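You operate a simulated robot arm through the tools that you are given. There is no shell and no other tool.

You are at the controls of a simulated robot arm. One attempt, no reset.

## Task
Put things in order on the top of the dresser. At the end: the blue watch from the top of the dresser is on the white dish; the grey pawn from the top of the dresser stands where the blue cloth pad stood; the blue cloth pad from the top of the dresser stands where the cream bishop stood; the cream knight from the top of the dresser stands where the grey pawn stood; the cream bishop from the top of the dresser stands where the blue watch stood; whatever was shut is shut again. Leave all else as you found it, and nothing knocked over.

Only the result counts: the job must be done as asked and must still hold three seconds after the hand-in. Knocking over, shifting, dropping, spilling or breaking anything else fails it. Flat cloth is picked up by pressing the open fingertips on it (5 to 10 N) and closing them slowly along it; thin cloth reads only 2 to 8 mm in the jaws.

## Robot
A 6-joint arm with a two-finger parallel gripper, fixed in place. Base frame: the origin is on the floor under the middle of its stand, x ahead of it, y to its left, z up; the work surface is at about z = 0.78. Units: m, degrees, N and s.
With the tool pointing down near the work surface it reaches from about 0.24 to 0.64 m from the base axis. Its first joint turns from -66.0 to 66.0 degrees. Payload 2.7 kg.
The tool frame sits at the grasp point between the pads (the TCP): z along the fingers, y along the line on which they close. The tips reach 0.023 m beyond it. Largest opening 0.094 m; finger width 0.038, thickness 0.01; the body of the gripper, 0.054 by 0.096 m, starts 0.039 m behind the TCP.
Orientation is that of the tool frame in the base frame, as a unit quaternion [w, x, y, z]. With the fingers straight down and closing along the base's y, the tool's x points along the base's -x, its y along +y and its z along -z.

## Interface
- The arm moves only by the tool step_arm. Its argument "increments" is a list that holds one entry, the list of rows, each a list of 6 numbers: the shift along the tool's x, y, z in m, then the turn, a rotation vector about the tool's x, y, z in degrees. In form: [[[tx, ty, tz, ax, ay, az], ...]]. A call has 1 to 20 rows; each row shifts and turns the commanded pose from where the row before left it, along the tool's axes as they then stand. "jaw" is the gripper command, from -1 (fully open) to 1 (shut), values between in proportion, set as the call begins (left out, the last holds). A row lasts 0.2 s, in which the tool goes at most 0.05 m and 8.6 degrees; a call with a longer step from one row to the next is refused whole, and so is a gripper value outside its range. Where a pose cannot be reached the arm comes as near as it can. A force on the tool above 40 N (or 10 N above the force at the start of the call, whichever is more), or a blocked arm, ends the call early, and 0.2 s more pass. The fingers move at their own pace (about 0.045 m/s each) and stop on an object; they squeeze with about 25 N. The grip force told is the motor's: it shows also when the fingers shut on nothing. Time passes only in rows, and 0.2 s behind the last, so rows that do not move let the fingers close. It gives the time, the measured TCP pose, the force on the tool (base axes), the opening and the grip force at its end, in the units of the frame above (readings bear some noise), with the torque about the TCP (base axes, N m) and any sound that the robot's microphone picked up, and new pictures: "show" is both (left out), scene, wrist or none.
- Cameras (640 x 400 px; columns grow to the right, rows downward): "scene" is fixed at [0.0626, -0.4312, 1.3876]; the picture's right is [0.84, -0.54, 0.00], its down [-0.39, -0.61, -0.69] and it looks along [0.37, 0.58, -0.73] (base axes); focal length 308 px, centre (320, 200). "wrist" rides on the gripper at [0.086, 0.016, -0.075] in the tool frame; the picture's right is [-0.18, 0.98, 0.00], its down [-0.58, -0.11, -0.81] and it looks along [-0.79, -0.15, 0.59] (tool axes); focal length 243 px, centre (320, 200). There is no depth. A picture from a camera that has moved, and an enlarged one, comes with that camera's place and axes in the base frame and with its lens.
- zoom(camera, box): a new picture of the part [left, top, right, bottom] of that camera's present view, enlarged. It takes no simulated time.
- finish_job(): hands the job in; it is judged then, once.

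Nothing tells you positions but the pictures and the camera data. Unless the task says otherwise, let go and move clear before handing in.

The tools are called by a JSON object that holds its "fn" and its "kwargs". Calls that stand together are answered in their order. step_arm: Moves the arm, as the interface text tells. Its arguments: {"type":"object","properties":{"increments":{"type":"array"},"jaw":{"type":"number"},"show":{"type":"string","enum":["both","scene","wrist","none"]}},"required":["increments"]} The other tools are called the same way: zoom (camera, box) takes an enlarged picture of a part of a camera's view; finish_job () hands the job in.

At the start:

```text
time_s: 0.0
position: [0.3592, 0.0028, 1.084]
tool_rot: [0.001, 0.001, 1.0, 0.0]
ft_force: [0.6, -0.1, -0.4]
wrist_torque: [-0.05, -0.02, -0.02]
opening: 0.0942
gripper_force: 0.0
```

scene: 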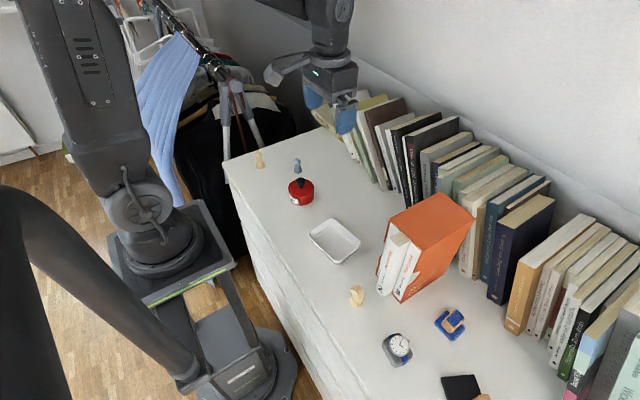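
wrist: 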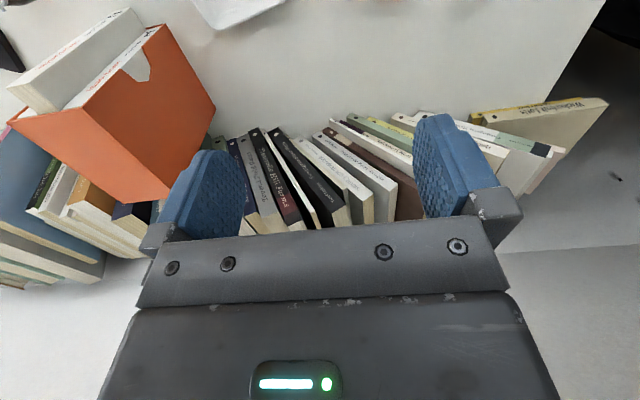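

I see a dresser top with a dish, a red item, small chess pieces, a grey/blue watch, a blue item and a dark thing near the picture's bottom. I'll zoom in to identify each before moving.

{"fn": "zoom", "kwargs": {"camera": "scene", "box": [220, 130, 380, 230]}}

{"fn": "zoom", "kwargs": {"camera": "scene", "box": [340, 270, 500, 370]}}

{"fn": "zoom", "kwargs": {"camera": "scene", "box": [400, 300, 560, 400]}}

{"fn": "zoom", "kwargs": {"camera": "scene", "box": [280, 190, 440, 290]}}

```text
4.00 times, centred on (300, 180) of scene
camera zoom: at [0.0626, -0.4312, 1.3876], right [0.84, -0.54, 0.0], down [-0.39, -0.61, -0.69], along [0.37, 0.58, -0.73], focal length 1230 px, centre (400, 280)
```

zoom: 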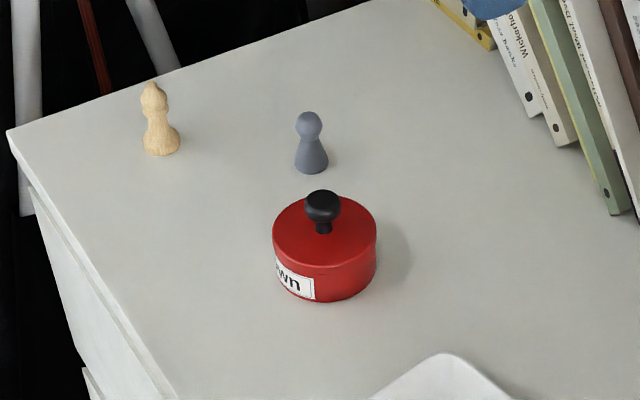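

```text
4.00 times, centred on (420, 320) of scene
camera zoom: at [0.0626, -0.4312, 1.3876], right [0.84, -0.54, 0.0], down [-0.39, -0.61, -0.69], along [0.37, 0.58, -0.73], focal length 1230 px, centre (-80, -280)
```

zoom: 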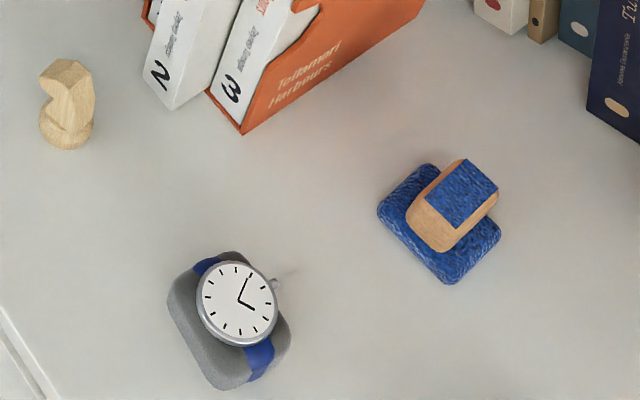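

```text
4.00 times, centred on (480, 350) of scene
camera zoom: at [0.0626, -0.4312, 1.3876], right [0.84, -0.54, 0.0], down [-0.39, -0.61, -0.69], along [0.37, 0.58, -0.73], focal length 1230 px, centre (-320, -400)
```

zoom: 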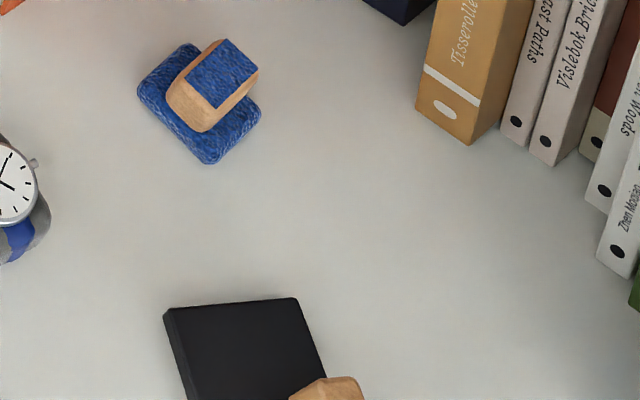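

```text
4.00 times, centred on (360, 240) of scene
camera zoom: at [0.0626, -0.4312, 1.3876], right [0.84, -0.54, 0.0], down [-0.39, -0.61, -0.69], along [0.37, 0.58, -0.73], focal length 1230 px, centre (160, 40)
```

zoom: 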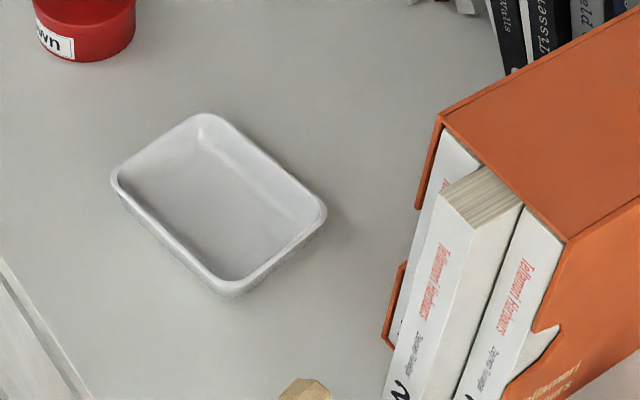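

The watch sits on a grey cushion, and the pad is a blue cloth with a wooden grip; the dish is near (0.32, -0.09), the pad near (0.40, -0.37). I'll move the wrist camera to look at the pad end more closely.

{"fn": "step_arm", "kwargs": {"increments": [[[0.018, -0.04, 0, 0, 0, 0], [0.018, -0.04, 0, 0, 0, 0], [0.018, -0.04, 0, 0, 0, 0], [0.018, -0.04, 0, 0, 0, 0], [0.018, -0.04, 0, 0, 0, 0], [0, 0, 0, 0, 0, 7], [0, 0, 0, 0, 0, 7], [0, 0, 0, 0, 0, 7], [0, 0, 0, 0, 0, 7], [0, 0, 0, 0, 0, 7], [0, 0, 0, 0, 0, 0]]], "jaw": -1, "show": "both"}}

```text
time_s: 2.4
position: [0.2674, -0.1961, 1.0807]
tool_rot: [0.001, 0.302, 0.953, 0.0]
ft_force: [1.4, 0.2, 0.0]
wrist_torque: [-0.01, -0.01, -0.01]
opening: 0.0941
gripper_force: 0.1
camera wrist: at [0.2059, -0.1324, 1.1571], right [0.72, 0.7, 0.0], down [0.41, -0.42, 0.81], along [0.56, -0.58, -0.59], focal length 243 px, centre (320, 200)
```

scene: 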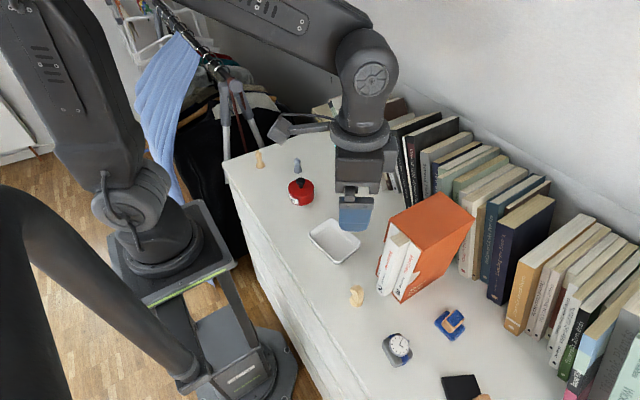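
wrist: 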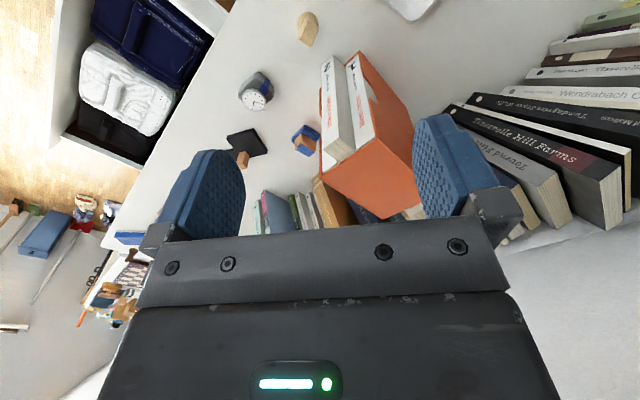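

The wrist camera is upside-down in the world, and shows the pad, the black item and the watch near the fingers. I'll zoom in on these from here.

{"fn": "zoom", "kwargs": {"camera": "wrist", "box": [220, 60, 340, 180]}}

{"fn": "zoom", "kwargs": {"camera": "wrist", "box": [220, 0, 380, 100]}}

{"fn": "zoom", "kwargs": {"camera": "scene", "box": [220, 140, 300, 190]}}

{"fn": "zoom", "kwargs": {"camera": "scene", "box": [420, 300, 500, 350]}}

```text
3.33 times, centred on (280, 120) of wrist
camera zoom: at [0.2059, -0.1324, 1.1571], right [0.72, 0.7, 0.0], down [0.41, -0.42, 0.81], along [0.56, -0.58, -0.59], focal length 809 px, centre (453, 467)
```

zoom: 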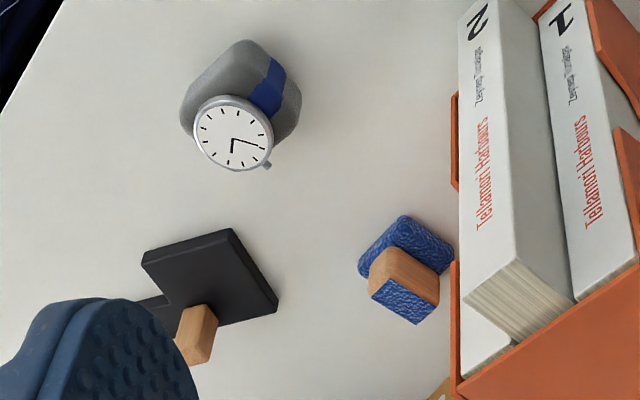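

```text
4.00 times, centred on (300, 50) of wrist
camera zoom: at [0.2059, -0.1324, 1.1571], right [0.72, 0.7, 0.0], down [0.41, -0.42, 0.81], along [0.56, -0.58, -0.59], focal length 970 px, centre (400, 800)
```

zoom: 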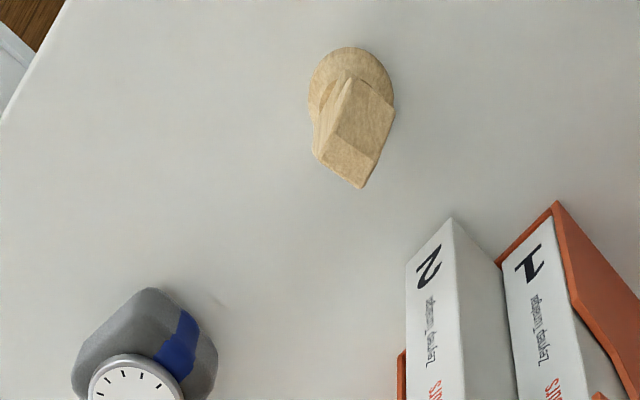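

```text
8.00 times, centred on (260, 165) of scene
camera zoom: at [0.0626, -0.4312, 1.3876], right [0.84, -0.54, 0.0], down [-0.39, -0.61, -0.69], along [0.37, 0.58, -0.73], focal length 2460 px, centre (800, 480)
```

zoom: 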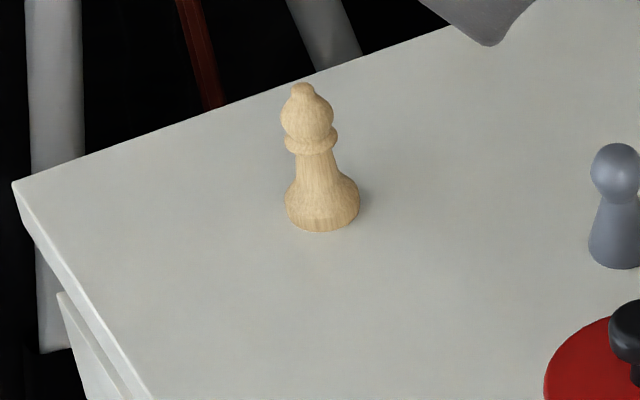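

```text
8.00 times, centred on (460, 325) of scene
camera zoom: at [0.0626, -0.4312, 1.3876], right [0.84, -0.54, 0.0], down [-0.39, -0.61, -0.69], along [0.37, 0.58, -0.73], focal length 2460 px, centre (-800, -800)
```

zoom: 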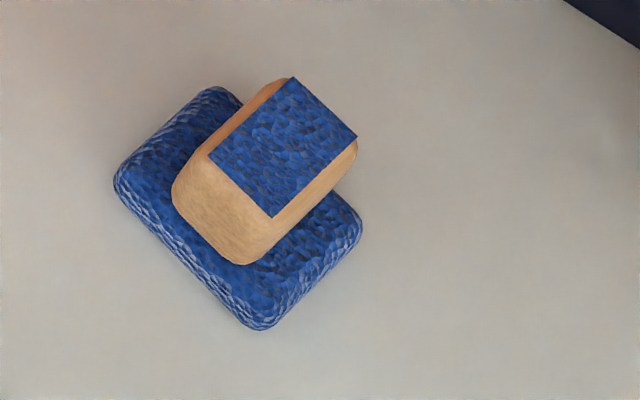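

The bishop, pawn and knight are clear. The pad appears to be a blue base with a wooden grip with a blue top. I want a closer look at it, so I'll move the camera nearer over the watch end while staying high.

{"fn": "step_arm", "kwargs": {"increments": [[[0, 0, 0, 0, 0, -7], [0, 0, 0, 0, 0, -7], [0, 0, 0, 0, 0, -7], [0, 0, 0, 0, 0, -7], [0, 0, 0, 0, 0, -7], [0.0045, -0.036, 0, 0, 0, 0], [0.0045, -0.036, 0, 0, 0, 0], [0.0045, -0.036, 0, 0, 0, 0], [0.0045, -0.036, 0, 0, 0, 0], [0, 0, 0.045, 0, 0, 0], [0, 0, 0.045, 0, 0, 0], [0, 0, 0.045, 0, 0, 0], [0, 0, 0.03, 0, 0, 0], [0, 0, 0, 0, 0, 0]]], "jaw": -1, "show": "both"}}

```text
time_s: 5.4
position: [0.2515, -0.3426, 0.9158]
tool_rot: [0.001, 0.0, 1.0, 0.0]
ft_force: [-0.6, -0.3, 0.4]
wrist_torque: [0.01, -0.03, -0.01]
opening: 0.0941
gripper_force: 0.1
camera wrist: at [0.1644, -0.3262, 0.9909], right [0.18, 0.98, 0.0], down [0.58, -0.11, 0.81], along [0.79, -0.15, -0.59], focal length 243 px, centre (320, 200)
```

scene: 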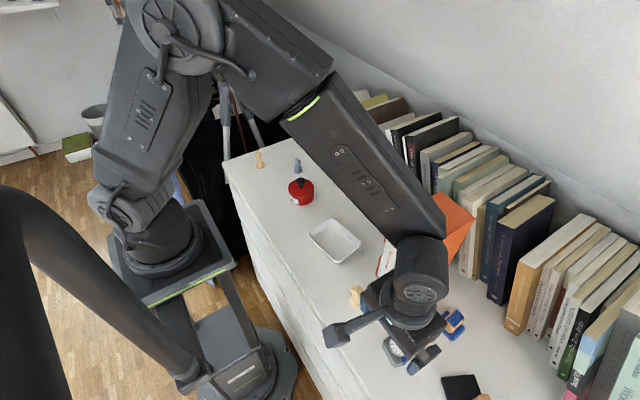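
wrist: 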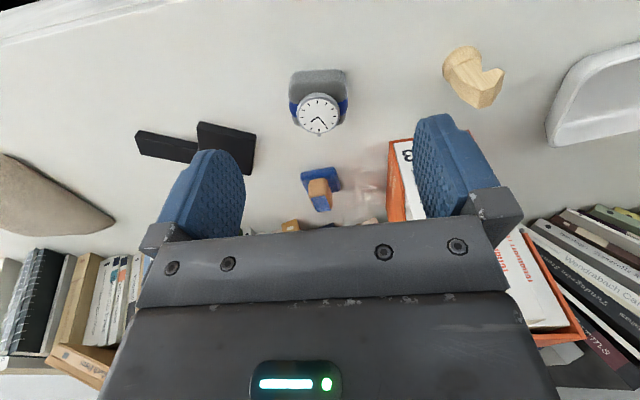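

{"fn": "zoom", "kwargs": {"camera": "wrist", "box": [270, 50, 390, 230]}}

{"fn": "zoom", "kwargs": {"camera": "wrist", "box": [290, 150, 360, 220]}}

{"fn": "zoom", "kwargs": {"camera": "wrist", "box": [120, 100, 270, 190]}}

```text
2.22 times, centred on (330, 140) of wrist
camera zoom: at [0.1644, -0.3262, 0.9909], right [0.18, 0.98, 0.0], down [0.58, -0.11, 0.81], along [0.79, -0.15, -0.59], focal length 539 px, centre (298, 333)
```

zoom: 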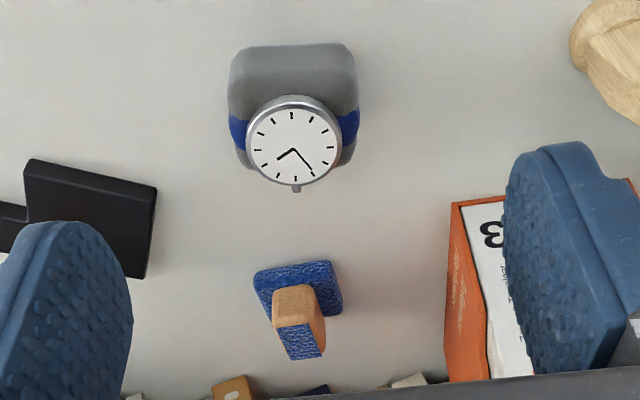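

```text
5.71 times, centred on (325, 185) of wrist
camera zoom: at [0.1644, -0.3262, 0.9909], right [0.18, 0.98, 0.0], down [0.58, -0.11, 0.81], along [0.79, -0.15, -0.59], focal length 1386 px, centre (291, 286)
```

zoom: 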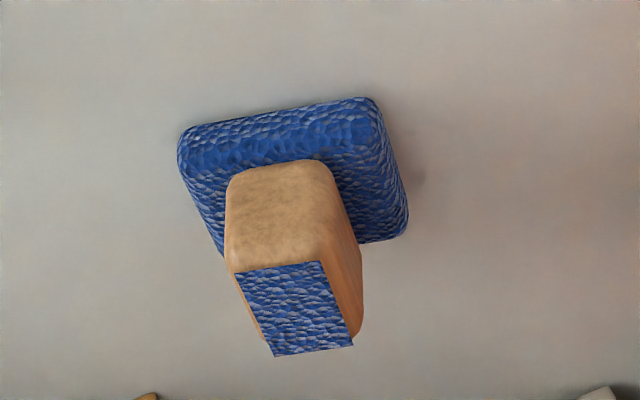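

```text
4.27 times, centred on (195, 145) of wrist
camera zoom: at [0.1644, -0.3262, 0.9909], right [0.18, 0.98, 0.0], down [0.58, -0.11, 0.81], along [0.79, -0.15, -0.59], focal length 1035 px, centre (853, 435)
```

zoom: 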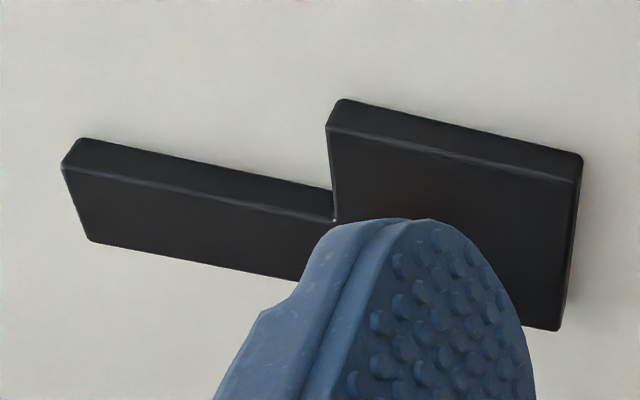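

The pad is one small block-handled piece, about 3 cm tall, at roughly (0.406, -0.37). The watch on its cushion is centred near (0.282, -0.349) with the dial at z ≈ 0.813. Before gripping it I'll zoom in on the watch and the dish.

{"fn": "zoom", "kwargs": {"camera": "wrist", "box": [280, 60, 360, 140]}}

{"fn": "zoom", "kwargs": {"camera": "wrist", "box": [430, 30, 640, 150]}}

{"fn": "zoom", "kwargs": {"camera": "scene", "box": [300, 210, 370, 270]}}

```text
5.00 times, centred on (320, 100) of wrist
camera zoom: at [0.1644, -0.3262, 0.9909], right [0.18, 0.98, 0.0], down [0.58, -0.11, 0.81], along [0.79, -0.15, -0.59], focal length 1213 px, centre (320, 700)
```

zoom: 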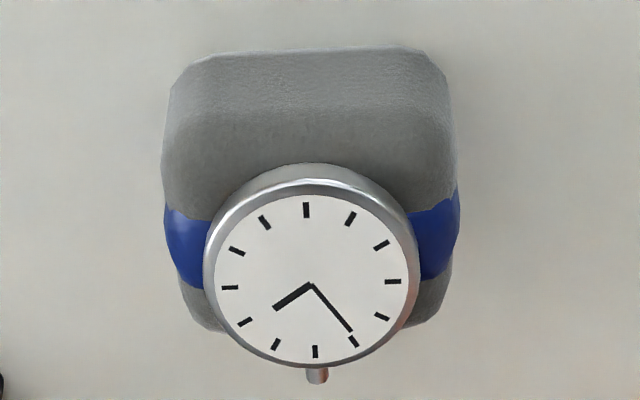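

```text
3.05 times, centred on (535, 90) of wrist
camera zoom: at [0.1644, -0.3262, 0.9909], right [0.18, 0.98, 0.0], down [0.58, -0.11, 0.81], along [0.79, -0.15, -0.59], focal length 739 px, centre (-335, 535)
```

zoom: 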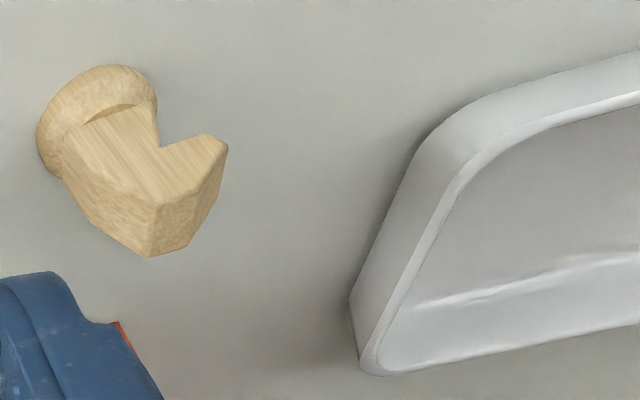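

```text
6.67 times, centred on (335, 240) of scene
camera zoom: at [0.0626, -0.4312, 1.3876], right [0.84, -0.54, 0.0], down [-0.39, -0.61, -0.69], along [0.37, 0.58, -0.73], focal length 2050 px, centre (220, -67)
```

zoom: 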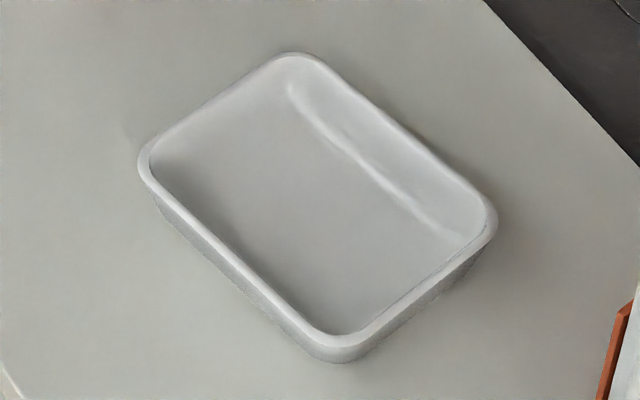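

The watch cushion is about 5 cm wide across the strap, and the dish is centred near (0.323, -0.088), roughly 10.6 × 7.6 cm. I'll line up above the watch with a partly open jaw and check before descending.

{"fn": "step_arm", "kwargs": {"increments": [[[-0.0155, -0.003, 0, 0, 0, 0], [-0.015, -0.0034, 0, 0, 0, 0], [0, 0, 0, 0, 0, 4], [0, 0, 0.03, 0, 0, 0], [0, 0, 0, 0, 0, 0]]], "jaw": -0.65, "show": "both"}}

```text
time_s: 6.6
position: [0.2811, -0.3447, 0.8884]
tool_rot: [0.002, 0.035, 0.999, -0.001]
ft_force: [0.5, -0.2, 0.6]
wrist_torque: [-0.01, -0.01, -0.06]
opening: 0.0776
gripper_force: 0.0
camera wrist: at [0.1953, -0.3221, 0.9628], right [0.25, 0.97, 0.0], down [0.57, -0.15, 0.81], along [0.78, -0.2, -0.59], focal length 243 px, centre (320, 200)
```

scene: 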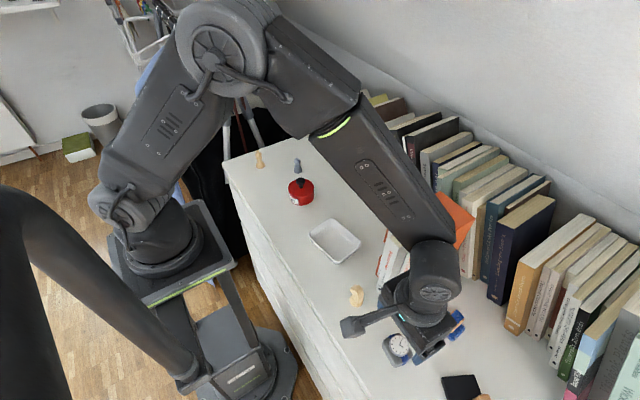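
wrist: 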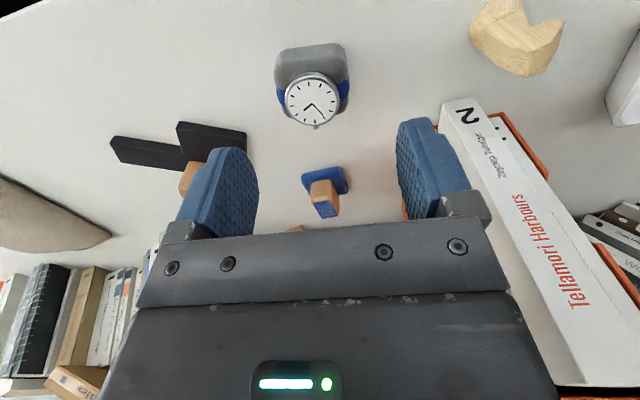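

The dial centre works out at about (0.284, -0.350), slightly off the tool axis. I'll correct by a few millimetres and descend to z ≈ 0.815.

{"fn": "step_arm", "kwargs": {"increments": [[[-0.0033, -0.0048, 0, 0, 0, 0], [0, 0, 0.0245, 0, 0, 0], [0, 0, 0.0245, 0, 0, 0], [0, 0, 0.024, 0, 0, 0], [0, 0, 0, 0, 0, 0]]], "show": "both"}}

```text
time_s: 7.8
position: [0.2864, -0.3507, 0.8132]
tool_rot: [0.0, 0.035, 0.999, 0.0]
ft_force: [-1.0, 0.0, -0.6]
wrist_torque: [0.05, -0.06, 0.01]
opening: 0.0775
gripper_force: 0.0
camera wrist: at [0.2005, -0.3282, 0.8885], right [0.25, 0.97, 0.0], down [0.57, -0.15, 0.81], along [0.78, -0.2, -0.59], focal length 243 px, centre (320, 200)
```

scene: 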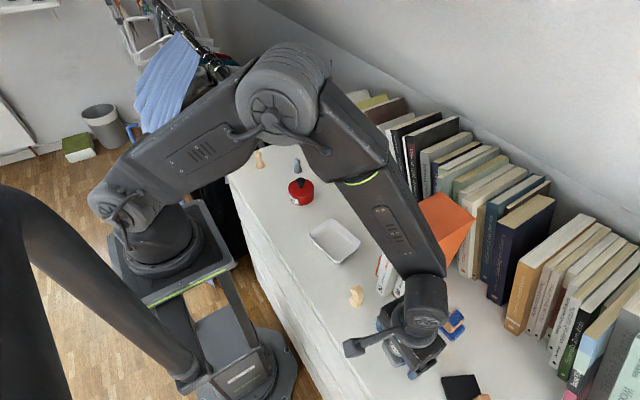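
wrist: 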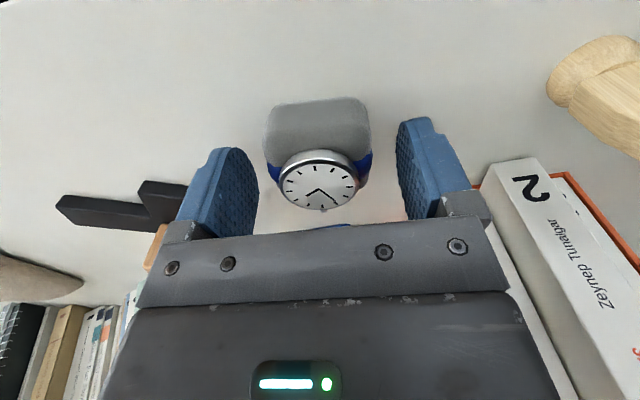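

The watch sits squarely between the fingers with the dial at the grasp point. Closing the jaw now.

{"fn": "step_arm", "kwargs": {"increments": [[[0, 0, 0, 0, 0, 0], [0, 0, 0, 0, 0, 0], [0, 0, 0, 0, 0, 0], [0, 0, 0, 0, 0, 0], [0, 0, 0, 0, 0, 0]]], "jaw": 1, "show": "wrist"}}

```text
time_s: 9.0
position: [0.2863, -0.3518, 0.8138]
tool_rot: [0.001, 0.035, 0.999, 0.0]
ft_force: [0.9, -0.1, 1.6]
wrist_torque: [0.08, -0.03, 0.01]
opening: 0.0476
gripper_force: 25.2
camera wrist: at [0.2004, -0.3282, 0.8888], right [0.25, 0.97, 0.0], down [0.57, -0.15, 0.81], along [0.78, -0.2, -0.59], focal length 243 px, centre (320, 200)
```

wrist: 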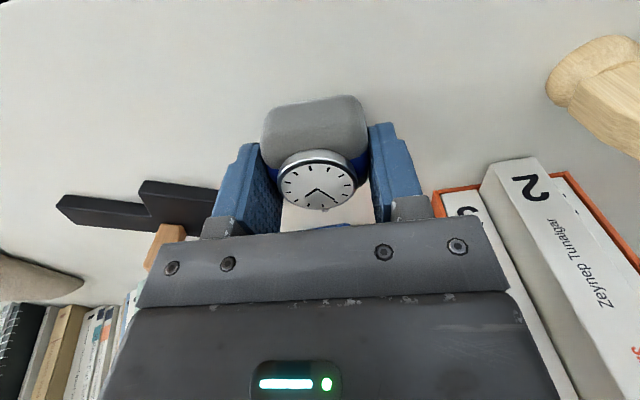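

The watch is gripped (47.6 mm, 25 N). I'll lift it, move back towards the robot to stay clear of the book box, cross to the dish, and turn to the dish's orientation.

{"fn": "step_arm", "kwargs": {"increments": [[[0, 0, -0.02, 0, 0, 0], [0, 0, -0.03, 0, 0, 0], [0, 0, -0.04, 0, 0, 0], [0, 0, -0.04, 0, 0, 0], [0.025, -0.0018, 0, 0, 0, 0], [0.025, -0.0018, 0, 0, 0, 0], [0.00305, 0.0436, 0, 0, 0, 0], [0.00305, 0.0436, 0, 0, 0, 0], [0.00305, 0.0436, 0, 0, 0, 0], [0.00305, 0.0436, 0, 0, 0, 0], [0.00305, 0.0436, 0, 0, 0, 0], [0.00305, 0.0436, 0, 0, 0, 0], [-0.029, 0.002, 0, 0, 0, 0], [-0.029, 0.002, 0, 0, 0, 0], [-0.029, 0.002, 0, 0, 0, 0], [0, 0, 0, 0, 0, -7], [0, 0, 0, 0, 0, -7], [0, 0, 0, 0, 0, 0]]], "show": "both"}}

```text
time_s: 12.8
position: [0.3223, -0.0928, 0.943]
tool_rot: [0.001, -0.089, 0.996, 0.001]
ft_force: [0.6, -1.0, -0.5]
wrist_torque: [-0.01, -0.02, 0.03]
opening: 0.0475
gripper_force: 24.8
camera wrist: at [0.2329, -0.0899, 1.0185], right [0.01, 1.0, 0.0], down [0.59, -0.01, 0.81], along [0.81, -0.01, -0.59], focal length 243 px, centre (320, 200)
```

scene: 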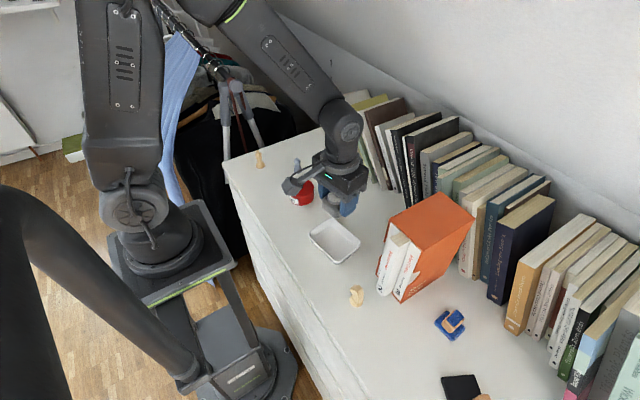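
wrist: 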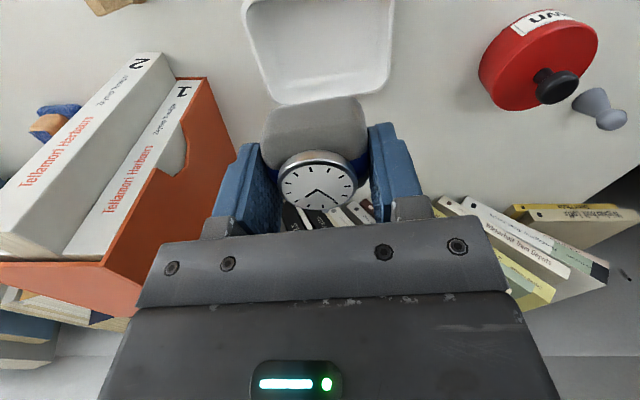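

The watch is held steady and lined up over the dish, yaw about 10°. I'll shift a few millimetres and come down to just above the dish.

{"fn": "step_arm", "kwargs": {"increments": [[[-0.0037, 0.0034, 0, 0, 0, 0], [0, 0, 0.035, 0, 0, 0], [0, 0, 0.035, 0, 0, 0], [0, 0, 0.03, 0, 0, 0], [0, 0, 0.005, 0, 0, 0], [0, 0, 0, 0, 0, 0]]], "show": "both"}}

{"fn": "zoom", "kwargs": {"camera": "scene", "box": [280, 180, 400, 280]}}

```text
time_s: 14.2
position: [0.3247, -0.087, 0.8406]
tool_rot: [0.001, -0.087, 0.996, 0.0]
ft_force: [0.2, -0.1, -0.6]
wrist_torque: [0.0, 0.0, -0.04]
opening: 0.0477
gripper_force: 25.6
camera wrist: at [0.2358, -0.0855, 0.9155], right [0.01, 1.0, 0.0], down [0.59, -0.01, 0.81], along [0.81, -0.01, -0.59], focal length 243 px, centre (320, 200)
```

scene: 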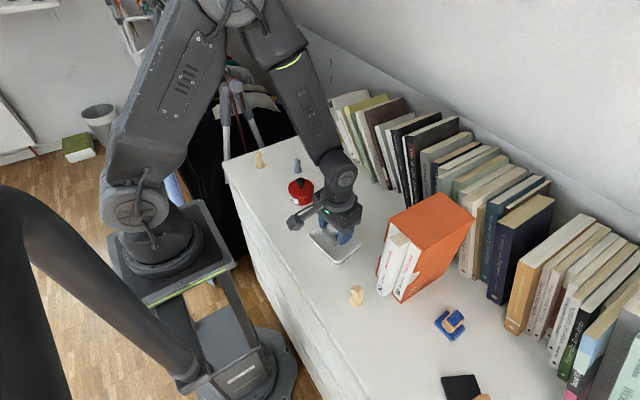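
wrist: 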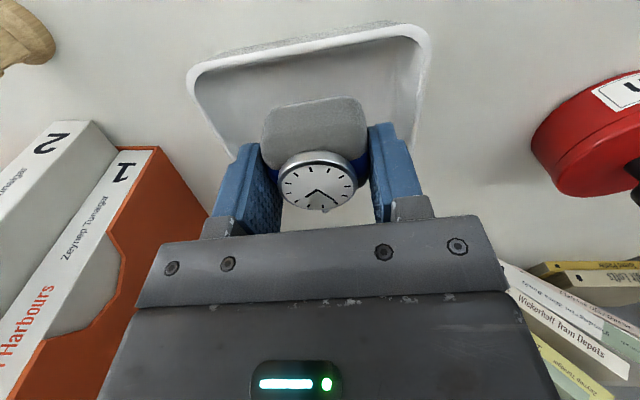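

```text
4.00 times, centred on (340, 230) of scene
camera zoom: at [0.0626, -0.4312, 1.3876], right [0.84, -0.54, 0.0], down [-0.39, -0.61, -0.69], along [0.37, 0.58, -0.73], focal length 1230 px, centre (240, 80)
```

zoom: 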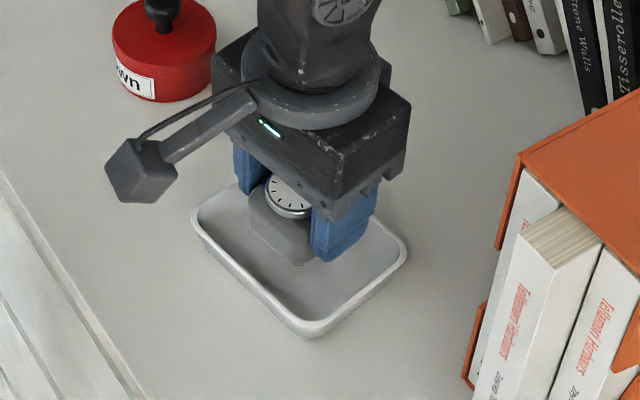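

The rim of the dish is at about z = 0.80, and the watch is centred over it. I'll lower slowly and read the force.

{"fn": "step_arm", "kwargs": {"increments": [[[0, 0, 0.005, 0, 0, 0], [0, 0, 0.005, 0, 0, 0], [0, 0, 0.005, 0, 0, 0], [0, 0, 0.003, 0, 0, 0], [0, 0, 0, 0, 0, 0]]], "show": "none"}}

{"fn": "step_arm", "kwargs": {"increments": [[[0, 0, 0.001, 0, 0, 0], [0, 0, 0.001, 0, 0, 0], [0, 0, 0, 0, 0, 0]]], "show": "none"}}

```text
time_s: 15.4
position: [0.3252, -0.0857, 0.8222]
tool_rot: [0.001, -0.087, 0.996, 0.001]
ft_force: [0.4, -0.2, -0.4]
wrist_torque: [-0.07, -0.01, -0.01]
opening: 0.0473
gripper_force: 24.2
```

```text
time_s: 16.2
position: [0.3248, -0.0868, 0.8198]
tool_rot: [0.002, -0.087, 0.996, 0.001]
ft_force: [-0.3, 0.4, -0.5]
wrist_torque: [0.02, -0.03, -0.01]
opening: 0.0474
gripper_force: 25.2
```

{"fn": "step_arm", "kwargs": {"increments": [[[0, 0, 0.001, 0, 0, 0], [0, 0, 0, 0, 0, 0]]], "show": "none"}}

{"fn": "step_arm", "kwargs": {"increments": [[[0, 0, 0.001, 0, 0, 0], [0, 0, 0, 0, 0, 0]]], "show": "none"}}

```text
time_s: 16.8
position: [0.3243, -0.0866, 0.8192]
tool_rot: [0.002, -0.087, 0.996, 0.0]
ft_force: [-2.8, 2.7, 13.9]
wrist_torque: [0.18, 0.02, 0.02]
opening: 0.0475
gripper_force: 25.2
```

```text
time_s: 17.4
position: [0.3254, -0.0873, 0.8186]
tool_rot: [0.001, -0.088, 0.996, -0.001]
ft_force: [-2.0, 4.6, 28.4]
wrist_torque: [0.13, 0.14, -0.04]
opening: 0.0478
gripper_force: 24.8
```

The watch has touched the dish floor (contact at about z = 0.819). I'll ease up 1 mm and open slightly to release.

{"fn": "step_arm", "kwargs": {"increments": [[[0, 0, -0.0015, 0, 0, 0], [0, 0, 0, 0, 0, 0]]], "show": "none"}}

{"fn": "step_arm", "kwargs": {"increments": [[[0, 0, 0, 0, 0, 0], [0, 0, 0, 0, 0, 0], [0, 0, 0, 0, 0, 0]]], "jaw": -0.25, "show": "both"}}

```text
time_s: 18.0
position: [0.3234, -0.0865, 0.8197]
tool_rot: [-0.001, -0.087, 0.996, -0.001]
ft_force: [0.5, 0.0, -1.1]
wrist_torque: [-0.04, -0.01, -0.01]
opening: 0.0474
gripper_force: 24.5
```

```text
time_s: 18.8
position: [0.3249, -0.0861, 0.8203]
tool_rot: [0.001, -0.088, 0.996, 0.001]
ft_force: [-0.7, 0.2, 0.5]
wrist_torque: [-0.01, 0.0, -0.01]
opening: 0.0589
gripper_force: 0.0
camera wrist: at [0.2355, -0.0848, 0.8948], right [0.01, 1.0, 0.0], down [0.59, -0.01, 0.81], along [0.81, -0.01, -0.59], focal length 243 px, centre (320, 200)
```

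scene: 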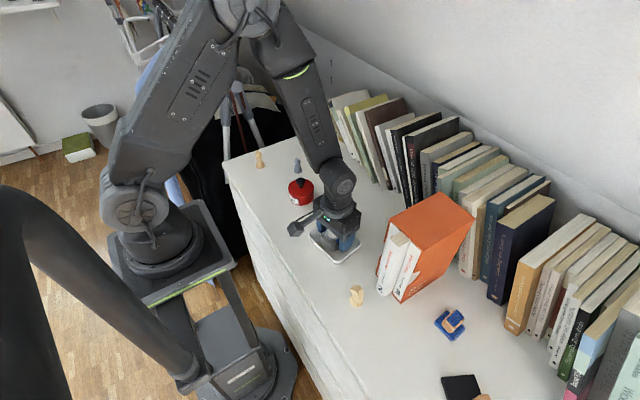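
wrist: 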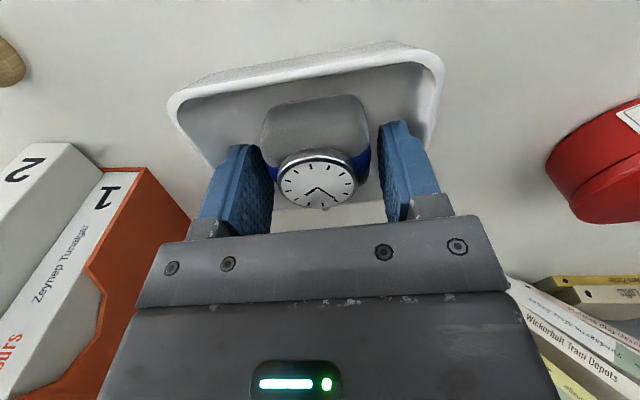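

The watch stands in the dish, released. I'll lift straight up and travel at height to the bishop at the far end.

{"fn": "step_arm", "kwargs": {"increments": [[[0, 0, -0.01, 0, 0, 0], [0, 0, -0.03, 0, 0, 0], [0, 0, -0.045, 0, 0, 0], [0, 0, -0.045, 0, 0, 0], [-0.0036, 0.0393, 0, 0, 0, 0], [-0.0036, 0.0393, 0, 0, 0, 0], [-0.0036, 0.0393, 0, 0, 0, 0], [-0.0036, 0.0393, 0, 0, 0, 0], [-0.0036, 0.0393, 0, 0, 0, 0], [-0.0036, 0.0393, 0, 0, 0, 0], [-0.0036, 0.0393, 0, 0, 0, 0], [-0.0036, 0.0393, 0, 0, 0, 0], [-0.0036, 0.0393, 0, 0, 0, 0], [0, 0, 0, 0, 0, 0]]], "show": "both"}}

{"fn": "zoom", "kwargs": {"camera": "scene", "box": [280, 180, 400, 280]}}

{"fn": "zoom", "kwargs": {"camera": "scene", "box": [220, 120, 330, 210]}}

```text
time_s: 21.8
position: [0.2933, 0.2675, 0.9498]
tool_rot: [0.0, -0.087, 0.996, 0.0]
ft_force: [1.1, 0.4, 0.2]
wrist_torque: [0.01, -0.03, 0.0]
opening: 0.0588
gripper_force: 0.2
camera wrist: at [0.2049, 0.269, 1.025], right [0.01, 1.0, 0.0], down [0.59, -0.01, 0.81], along [0.81, -0.01, -0.59], focal length 243 px, centre (320, 200)
```

scene: 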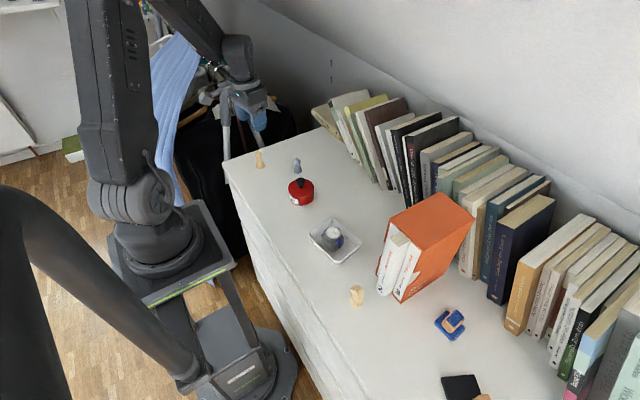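
wrist: 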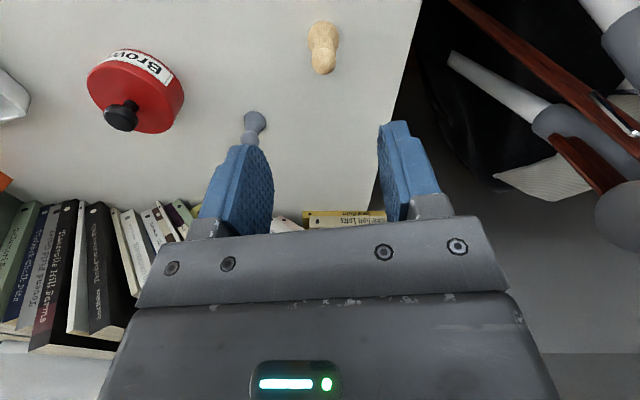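

```text
4.00 times, centred on (340, 230) of scene
camera zoom: at [0.0626, -0.4312, 1.3876], right [0.84, -0.54, 0.0], down [-0.39, -0.61, -0.69], along [0.37, 0.58, -0.73], focal length 1230 px, centre (240, 80)
```

zoom: 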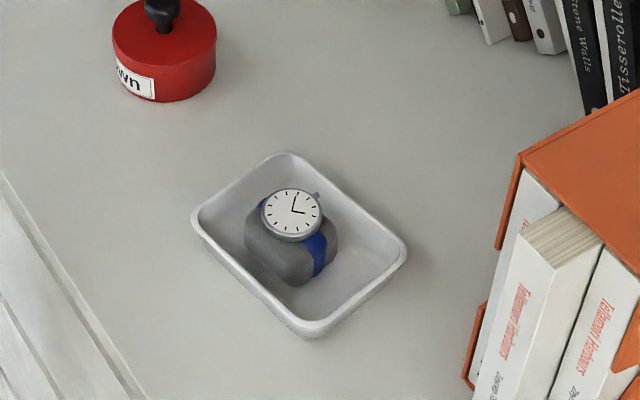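

```text
4.44 times, centred on (275, 165) of scene
camera zoom: at [0.0626, -0.4312, 1.3876], right [0.84, -0.54, 0.0], down [-0.39, -0.61, -0.69], along [0.37, 0.58, -0.73], focal length 1367 px, centre (520, 356)
```

zoom: 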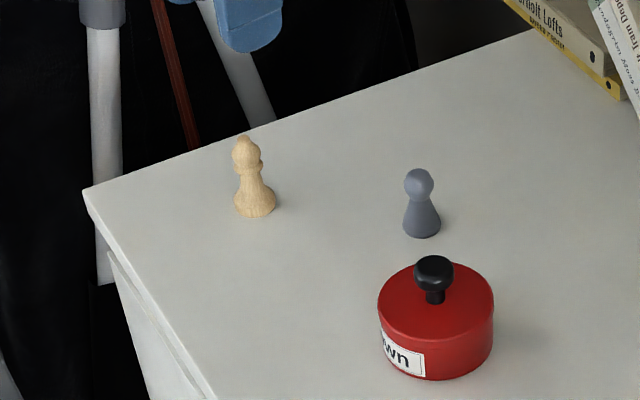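

The watch rests properly in the dish, and the dish hasn't moved. The tin is labelled "Brown" and isn't involved. Now a closer look at the bishop from the wrist.

{"fn": "zoom", "kwargs": {"camera": "wrist", "box": [280, 0, 370, 90]}}

{"fn": "zoom", "kwargs": {"camera": "wrist", "box": [210, 80, 300, 170]}}

```text
4.44 times, centred on (325, 45) of wrist
camera zoom: at [0.2049, 0.269, 1.025], right [0.01, 1.0, 0.0], down [0.59, -0.01, 0.81], along [0.81, -0.01, -0.59], focal length 1078 px, centre (298, 889)
```

zoom: 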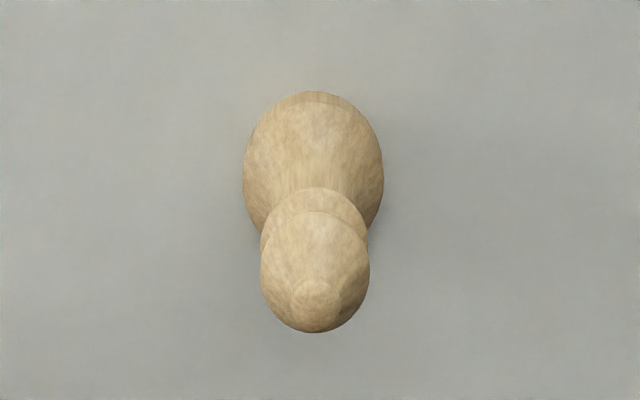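

```text
4.44 times, centred on (255, 125) of wrist
camera zoom: at [0.2049, 0.269, 1.025], right [0.01, 1.0, 0.0], down [0.59, -0.01, 0.81], along [0.81, -0.01, -0.59], focal length 1078 px, centre (609, 533)
```

zoom: 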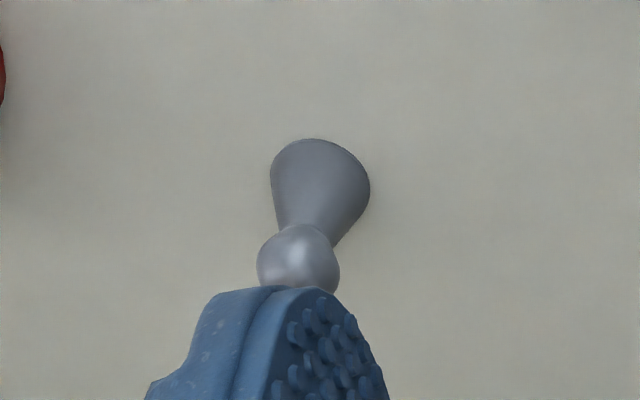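

The bishop is at about (0.294, 0.270), 5.5 cm tall with a 2.7 cm base; the pawn is at about (0.380, 0.189). I'll descend part-way over the bishop and check alignment.

{"fn": "step_arm", "kwargs": {"increments": [[[-0.001, 0.002, 0.03, 0, 0, 0], [0, 0, 0.04, 0, 0, 0], [0, 0, 0.008, 0, 0, 0], [0, 0, 0, 0, 0, 0]]], "jaw": -0.35, "show": "wrist"}}

{"fn": "zoom", "kwargs": {"camera": "wrist", "box": [240, 60, 400, 220]}}

```text
time_s: 22.8
position: [0.2958, 0.2688, 0.8724]
tool_rot: [0.002, -0.088, 0.996, 0.0]
ft_force: [-0.5, 0.2, 0.3]
wrist_torque: [0.03, 0.0, -0.03]
opening: 0.0636
gripper_force: 0.1
camera wrist: at [0.2065, 0.2701, 0.9478], right [0.01, 1.0, 0.0], down [0.59, -0.01, 0.81], along [0.81, -0.01, -0.59], focal length 243 px, centre (320, 200)
```

wrist: 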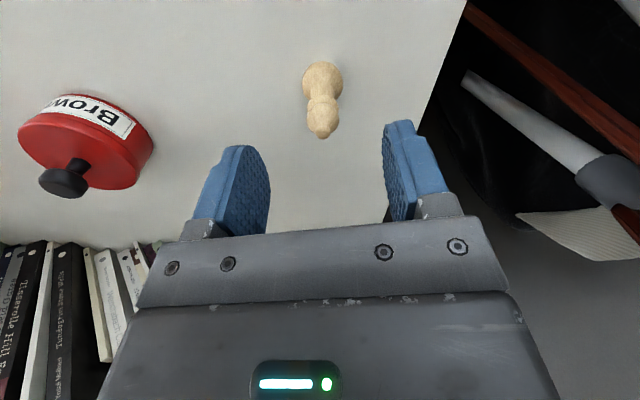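

```text
2.50 times, centred on (320, 140) of wrist
camera zoom: at [0.2065, 0.2701, 0.9478], right [0.01, 1.0, 0.0], down [0.59, -0.01, 0.81], along [0.81, -0.01, -0.59], focal length 606 px, centre (320, 350)
```

zoom: 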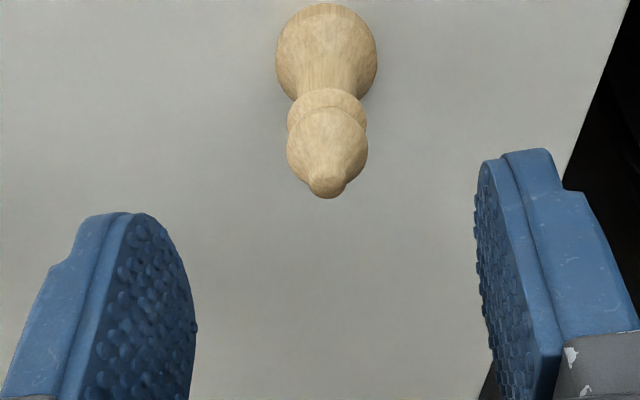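

The bishop's head and base are within 2 mm of the tool axis. I'll nudge by 1.8 mm and lower to its base.

{"fn": "step_arm", "kwargs": {"increments": [[[0, 0.0018, 0, 0, 0, 0], [0, 0, 0.02, 0, 0, 0], [0, 0, 0.02, 0, 0, 0], [0, 0, 0.018, 0, 0, 0], [0, 0, 0.006, 0, 0, 0], [0, 0, 0, 0, 0, 0]]], "show": "wrist"}}

```text
time_s: 24.2
position: [0.296, 0.2712, 0.8065]
tool_rot: [0.001, -0.087, 0.996, 0.0]
ft_force: [-0.2, -0.6, 0.1]
wrist_torque: [0.0, 0.02, -0.03]
opening: 0.0634
gripper_force: 0.1
camera wrist: at [0.207, 0.2721, 0.8815], right [0.01, 1.0, 0.0], down [0.59, -0.01, 0.81], along [0.81, -0.01, -0.59], focal length 243 px, centre (320, 200)
```

wrist: 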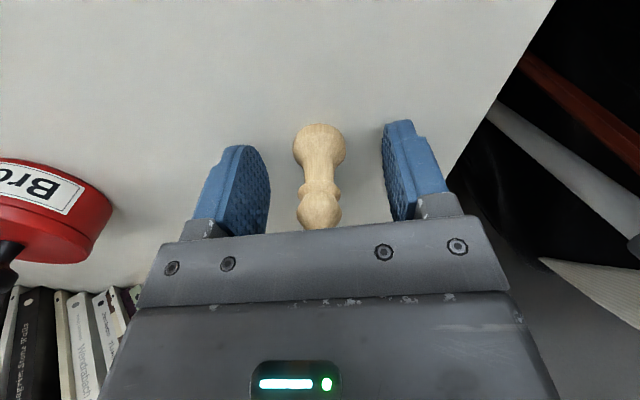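

The bishop's base sits centrally at the fingertips. Closing on it.

{"fn": "step_arm", "kwargs": {"increments": [[[0, 0, 0, 0, 0, 0], [0, 0, 0, 0, 0, 0], [0, 0, 0, 0, 0, 0], [0, 0, 0, 0, 0, 0], [0, 0, 0, 0, 0, 0]]], "jaw": 1, "show": "wrist"}}

{"fn": "zoom", "kwargs": {"camera": "wrist", "box": [240, 90, 400, 250]}}

```text
time_s: 25.4
position: [0.296, 0.2707, 0.8071]
tool_rot: [0.0, -0.087, 0.996, -0.001]
ft_force: [-0.2, 1.5, 0.3]
wrist_torque: [-0.02, 0.03, 0.04]
opening: 0.0265
gripper_force: 25.0
camera wrist: at [0.2069, 0.272, 0.8816], right [0.01, 1.0, 0.0], down [0.59, -0.01, 0.81], along [0.81, -0.01, -0.59], focal length 243 px, centre (320, 200)
```

wrist: 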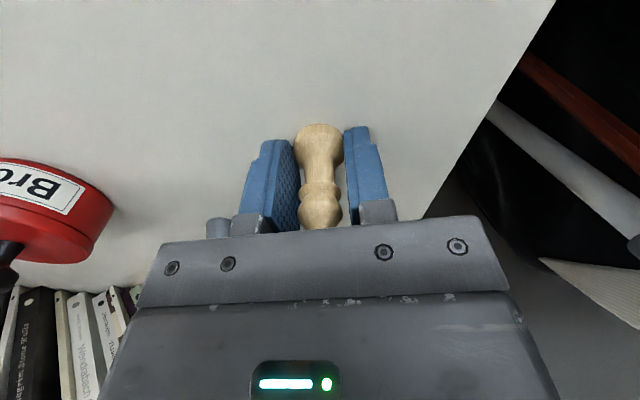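

```text
2.50 times, centred on (320, 170) of wrist
camera zoom: at [0.2069, 0.272, 0.8816], right [0.01, 1.0, 0.0], down [0.59, -0.01, 0.81], along [0.81, -0.01, -0.59], focal length 606 px, centre (320, 275)
```

zoom: 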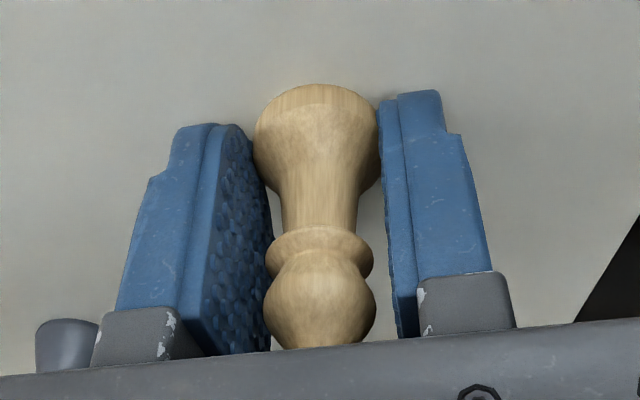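

The bishop is gripped at its base (26.5 mm). I'll lift it, cross on the robot's side of the book box and go above the watch's old spot at (0.282, -0.350).

{"fn": "step_arm", "kwargs": {"increments": [[[0, 0, -0.02, 0, 0, 0], [0, 0, -0.04, 0, 0, 0], [0, 0, -0.04, 0, 0, 0], [0, 0, -0.043, 0, 0, 0], [0.01232, -0.03754, 0, 0, 0, 0], [0.01232, -0.03754, 0, 0, 0, 0], [0.01232, -0.03754, 0, 0, 0, 0], [0.01232, -0.03754, 0, 0, 0, 0], [0.01232, -0.03754, 0, 0, 0, 0], [0.01232, -0.03754, 0, 0, 0, 0], [0.01232, -0.03754, 0, 0, 0, 0], [0.01232, -0.03754, 0, 0, 0, 0], [0.01232, -0.03754, 0, 0, 0, 0], [0.01232, -0.03754, 0, 0, 0, 0], [0.0073, -0.0414, 0, 0, 0, 0], [0.0073, -0.0414, 0, 0, 0, 0], [0.0073, -0.0414, 0, 0, 0, 0], [0.0073, -0.0414, 0, 0, 0, 0], [0.0073, -0.0414, 0, 0, 0, 0]]], "show": "both"}}

```text
time_s: 29.4
position: [0.2397, -0.3309, 0.9471]
tool_rot: [0.0, -0.087, 0.996, 0.0]
ft_force: [-0.8, 0.4, -0.8]
wrist_torque: [0.01, -0.01, 0.0]
opening: 0.026
gripper_force: 25.5
camera wrist: at [0.1513, -0.3289, 1.0216], right [0.01, 1.0, 0.0], down [0.59, -0.01, 0.81], along [0.81, -0.01, -0.59], focal length 243 px, centre (320, 200)
```

scene: 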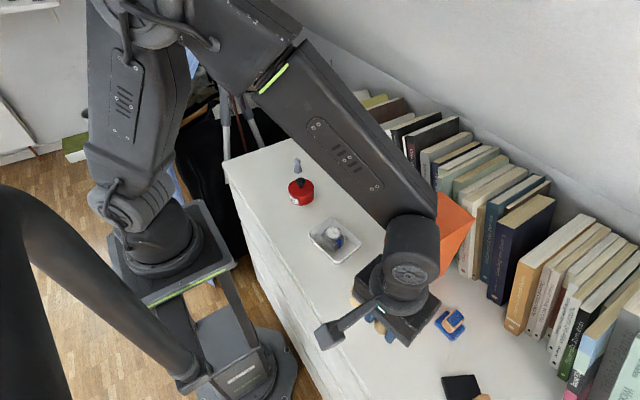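
wrist: 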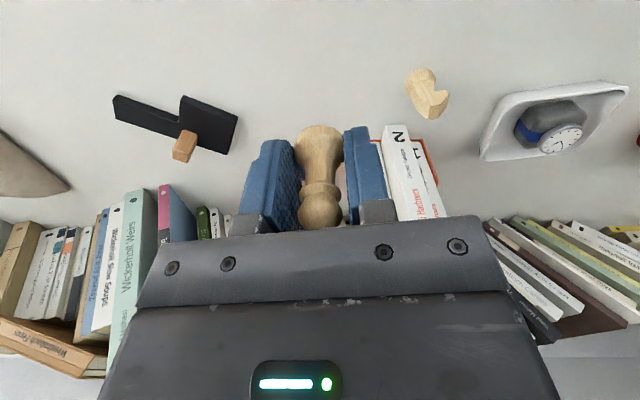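

The bishop is still upright in the grip, and the rest of the dresser looks unchanged. I'll move over the watch's old spot and lower most of the way.

{"fn": "step_arm", "kwargs": {"increments": [[[-0.0192, -0.0131, 0, 0, 0, 0], [-0.0192, -0.0131, 0, 0, 0, 0], [0, 0, 0.04, 0, 0, 0], [0, 0, 0.04, 0, 0, 0], [0, 0, 0.035, 0, 0, 0], [0, 0, 0.012, 0, 0, 0], [0, 0, 0, 0, 0, 0]]], "show": "both"}}

```text
time_s: 31.0
position: [0.2808, -0.3484, 0.8226]
tool_rot: [0.001, -0.087, 0.996, 0.0]
ft_force: [0.5, -0.6, -0.6]
wrist_torque: [0.01, -0.03, 0.01]
opening: 0.0258
gripper_force: 25.2
camera wrist: at [0.1928, -0.3474, 0.8976], right [0.01, 1.0, 0.0], down [0.59, -0.01, 0.81], along [0.81, -0.01, -0.59], focal length 243 px, centre (320, 200)
```

scene: 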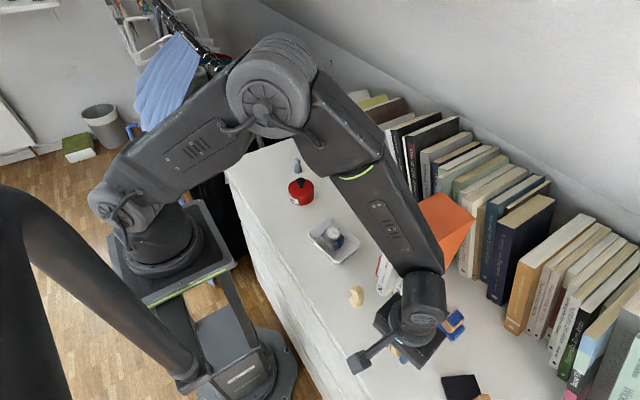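
wrist: 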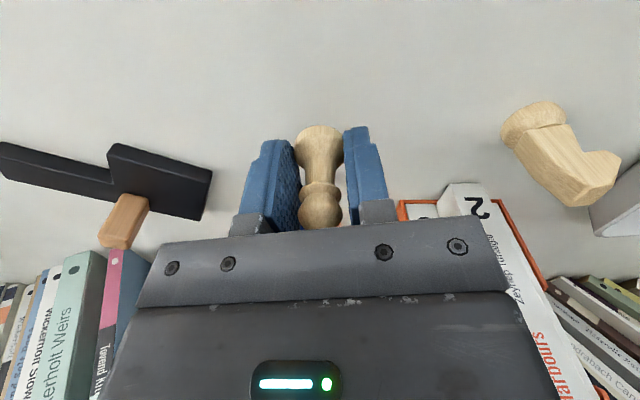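

The bishop is upright just above the spot. Lowering slowly until contact.

{"fn": "step_arm", "kwargs": {"increments": [[[-0.0007, -0.0015, 0, 0, 0, 0], [0, 0, 0.006, 0, 0, 0], [0, 0, 0.006, 0, 0, 0], [0, 0, 0.001, 0, 0, 0], [0, 0, 0, 0, 0, 0]]], "show": "none"}}

{"fn": "step_arm", "kwargs": {"increments": [[[0, 0, 0.001, 0, 0, 0], [0, 0, 0, 0, 0, 0]]], "show": "none"}}

{"fn": "step_arm", "kwargs": {"increments": [[[0, 0, 0.001, 0, 0, 0], [0, 0, 0, 0, 0, 0]]], "show": "none"}}

```text
time_s: 32.2
position: [0.2834, -0.3501, 0.8096]
tool_rot: [0.001, -0.088, 0.996, 0.0]
ft_force: [-0.3, -1.0, 0.2]
wrist_torque: [-0.04, 0.01, 0.01]
opening: 0.0261
gripper_force: 24.7
```

```text
time_s: 32.8
position: [0.2813, -0.3505, 0.8094]
tool_rot: [0.001, -0.087, 0.996, 0.0]
ft_force: [0.9, -0.3, -0.7]
wrist_torque: [0.0, 0.0, -0.02]
opening: 0.0264
gripper_force: 24.8
```

```text
time_s: 33.4
position: [0.2828, -0.3508, 0.8086]
tool_rot: [0.001, -0.088, 0.996, 0.0]
ft_force: [0.8, -0.9, -0.5]
wrist_torque: [-0.01, -0.03, 0.01]
opening: 0.0262
gripper_force: 25.1
```

{"fn": "step_arm", "kwargs": {"increments": [[[0, 0, 0.001, 0, 0, 0], [0, 0, 0, 0, 0, 0]]], "show": "none"}}

{"fn": "step_arm", "kwargs": {"increments": [[[0, 0, 0.001, 0, 0, 0], [0, 0, 0, 0, 0, 0]]], "show": "none"}}

```text
time_s: 34.0
position: [0.283, -0.3507, 0.8078]
tool_rot: [0.001, -0.089, 0.996, 0.0]
ft_force: [0.7, -1.1, 0.0]
wrist_torque: [0.0, -0.04, 0.0]
opening: 0.0263
gripper_force: 24.7
```

```text
time_s: 34.6
position: [0.2838, -0.3505, 0.8065]
tool_rot: [0.0, -0.088, 0.996, -0.001]
ft_force: [-1.2, 0.7, 3.4]
wrist_torque: [0.02, 0.06, 0.01]
opening: 0.0263
gripper_force: 25.0
```

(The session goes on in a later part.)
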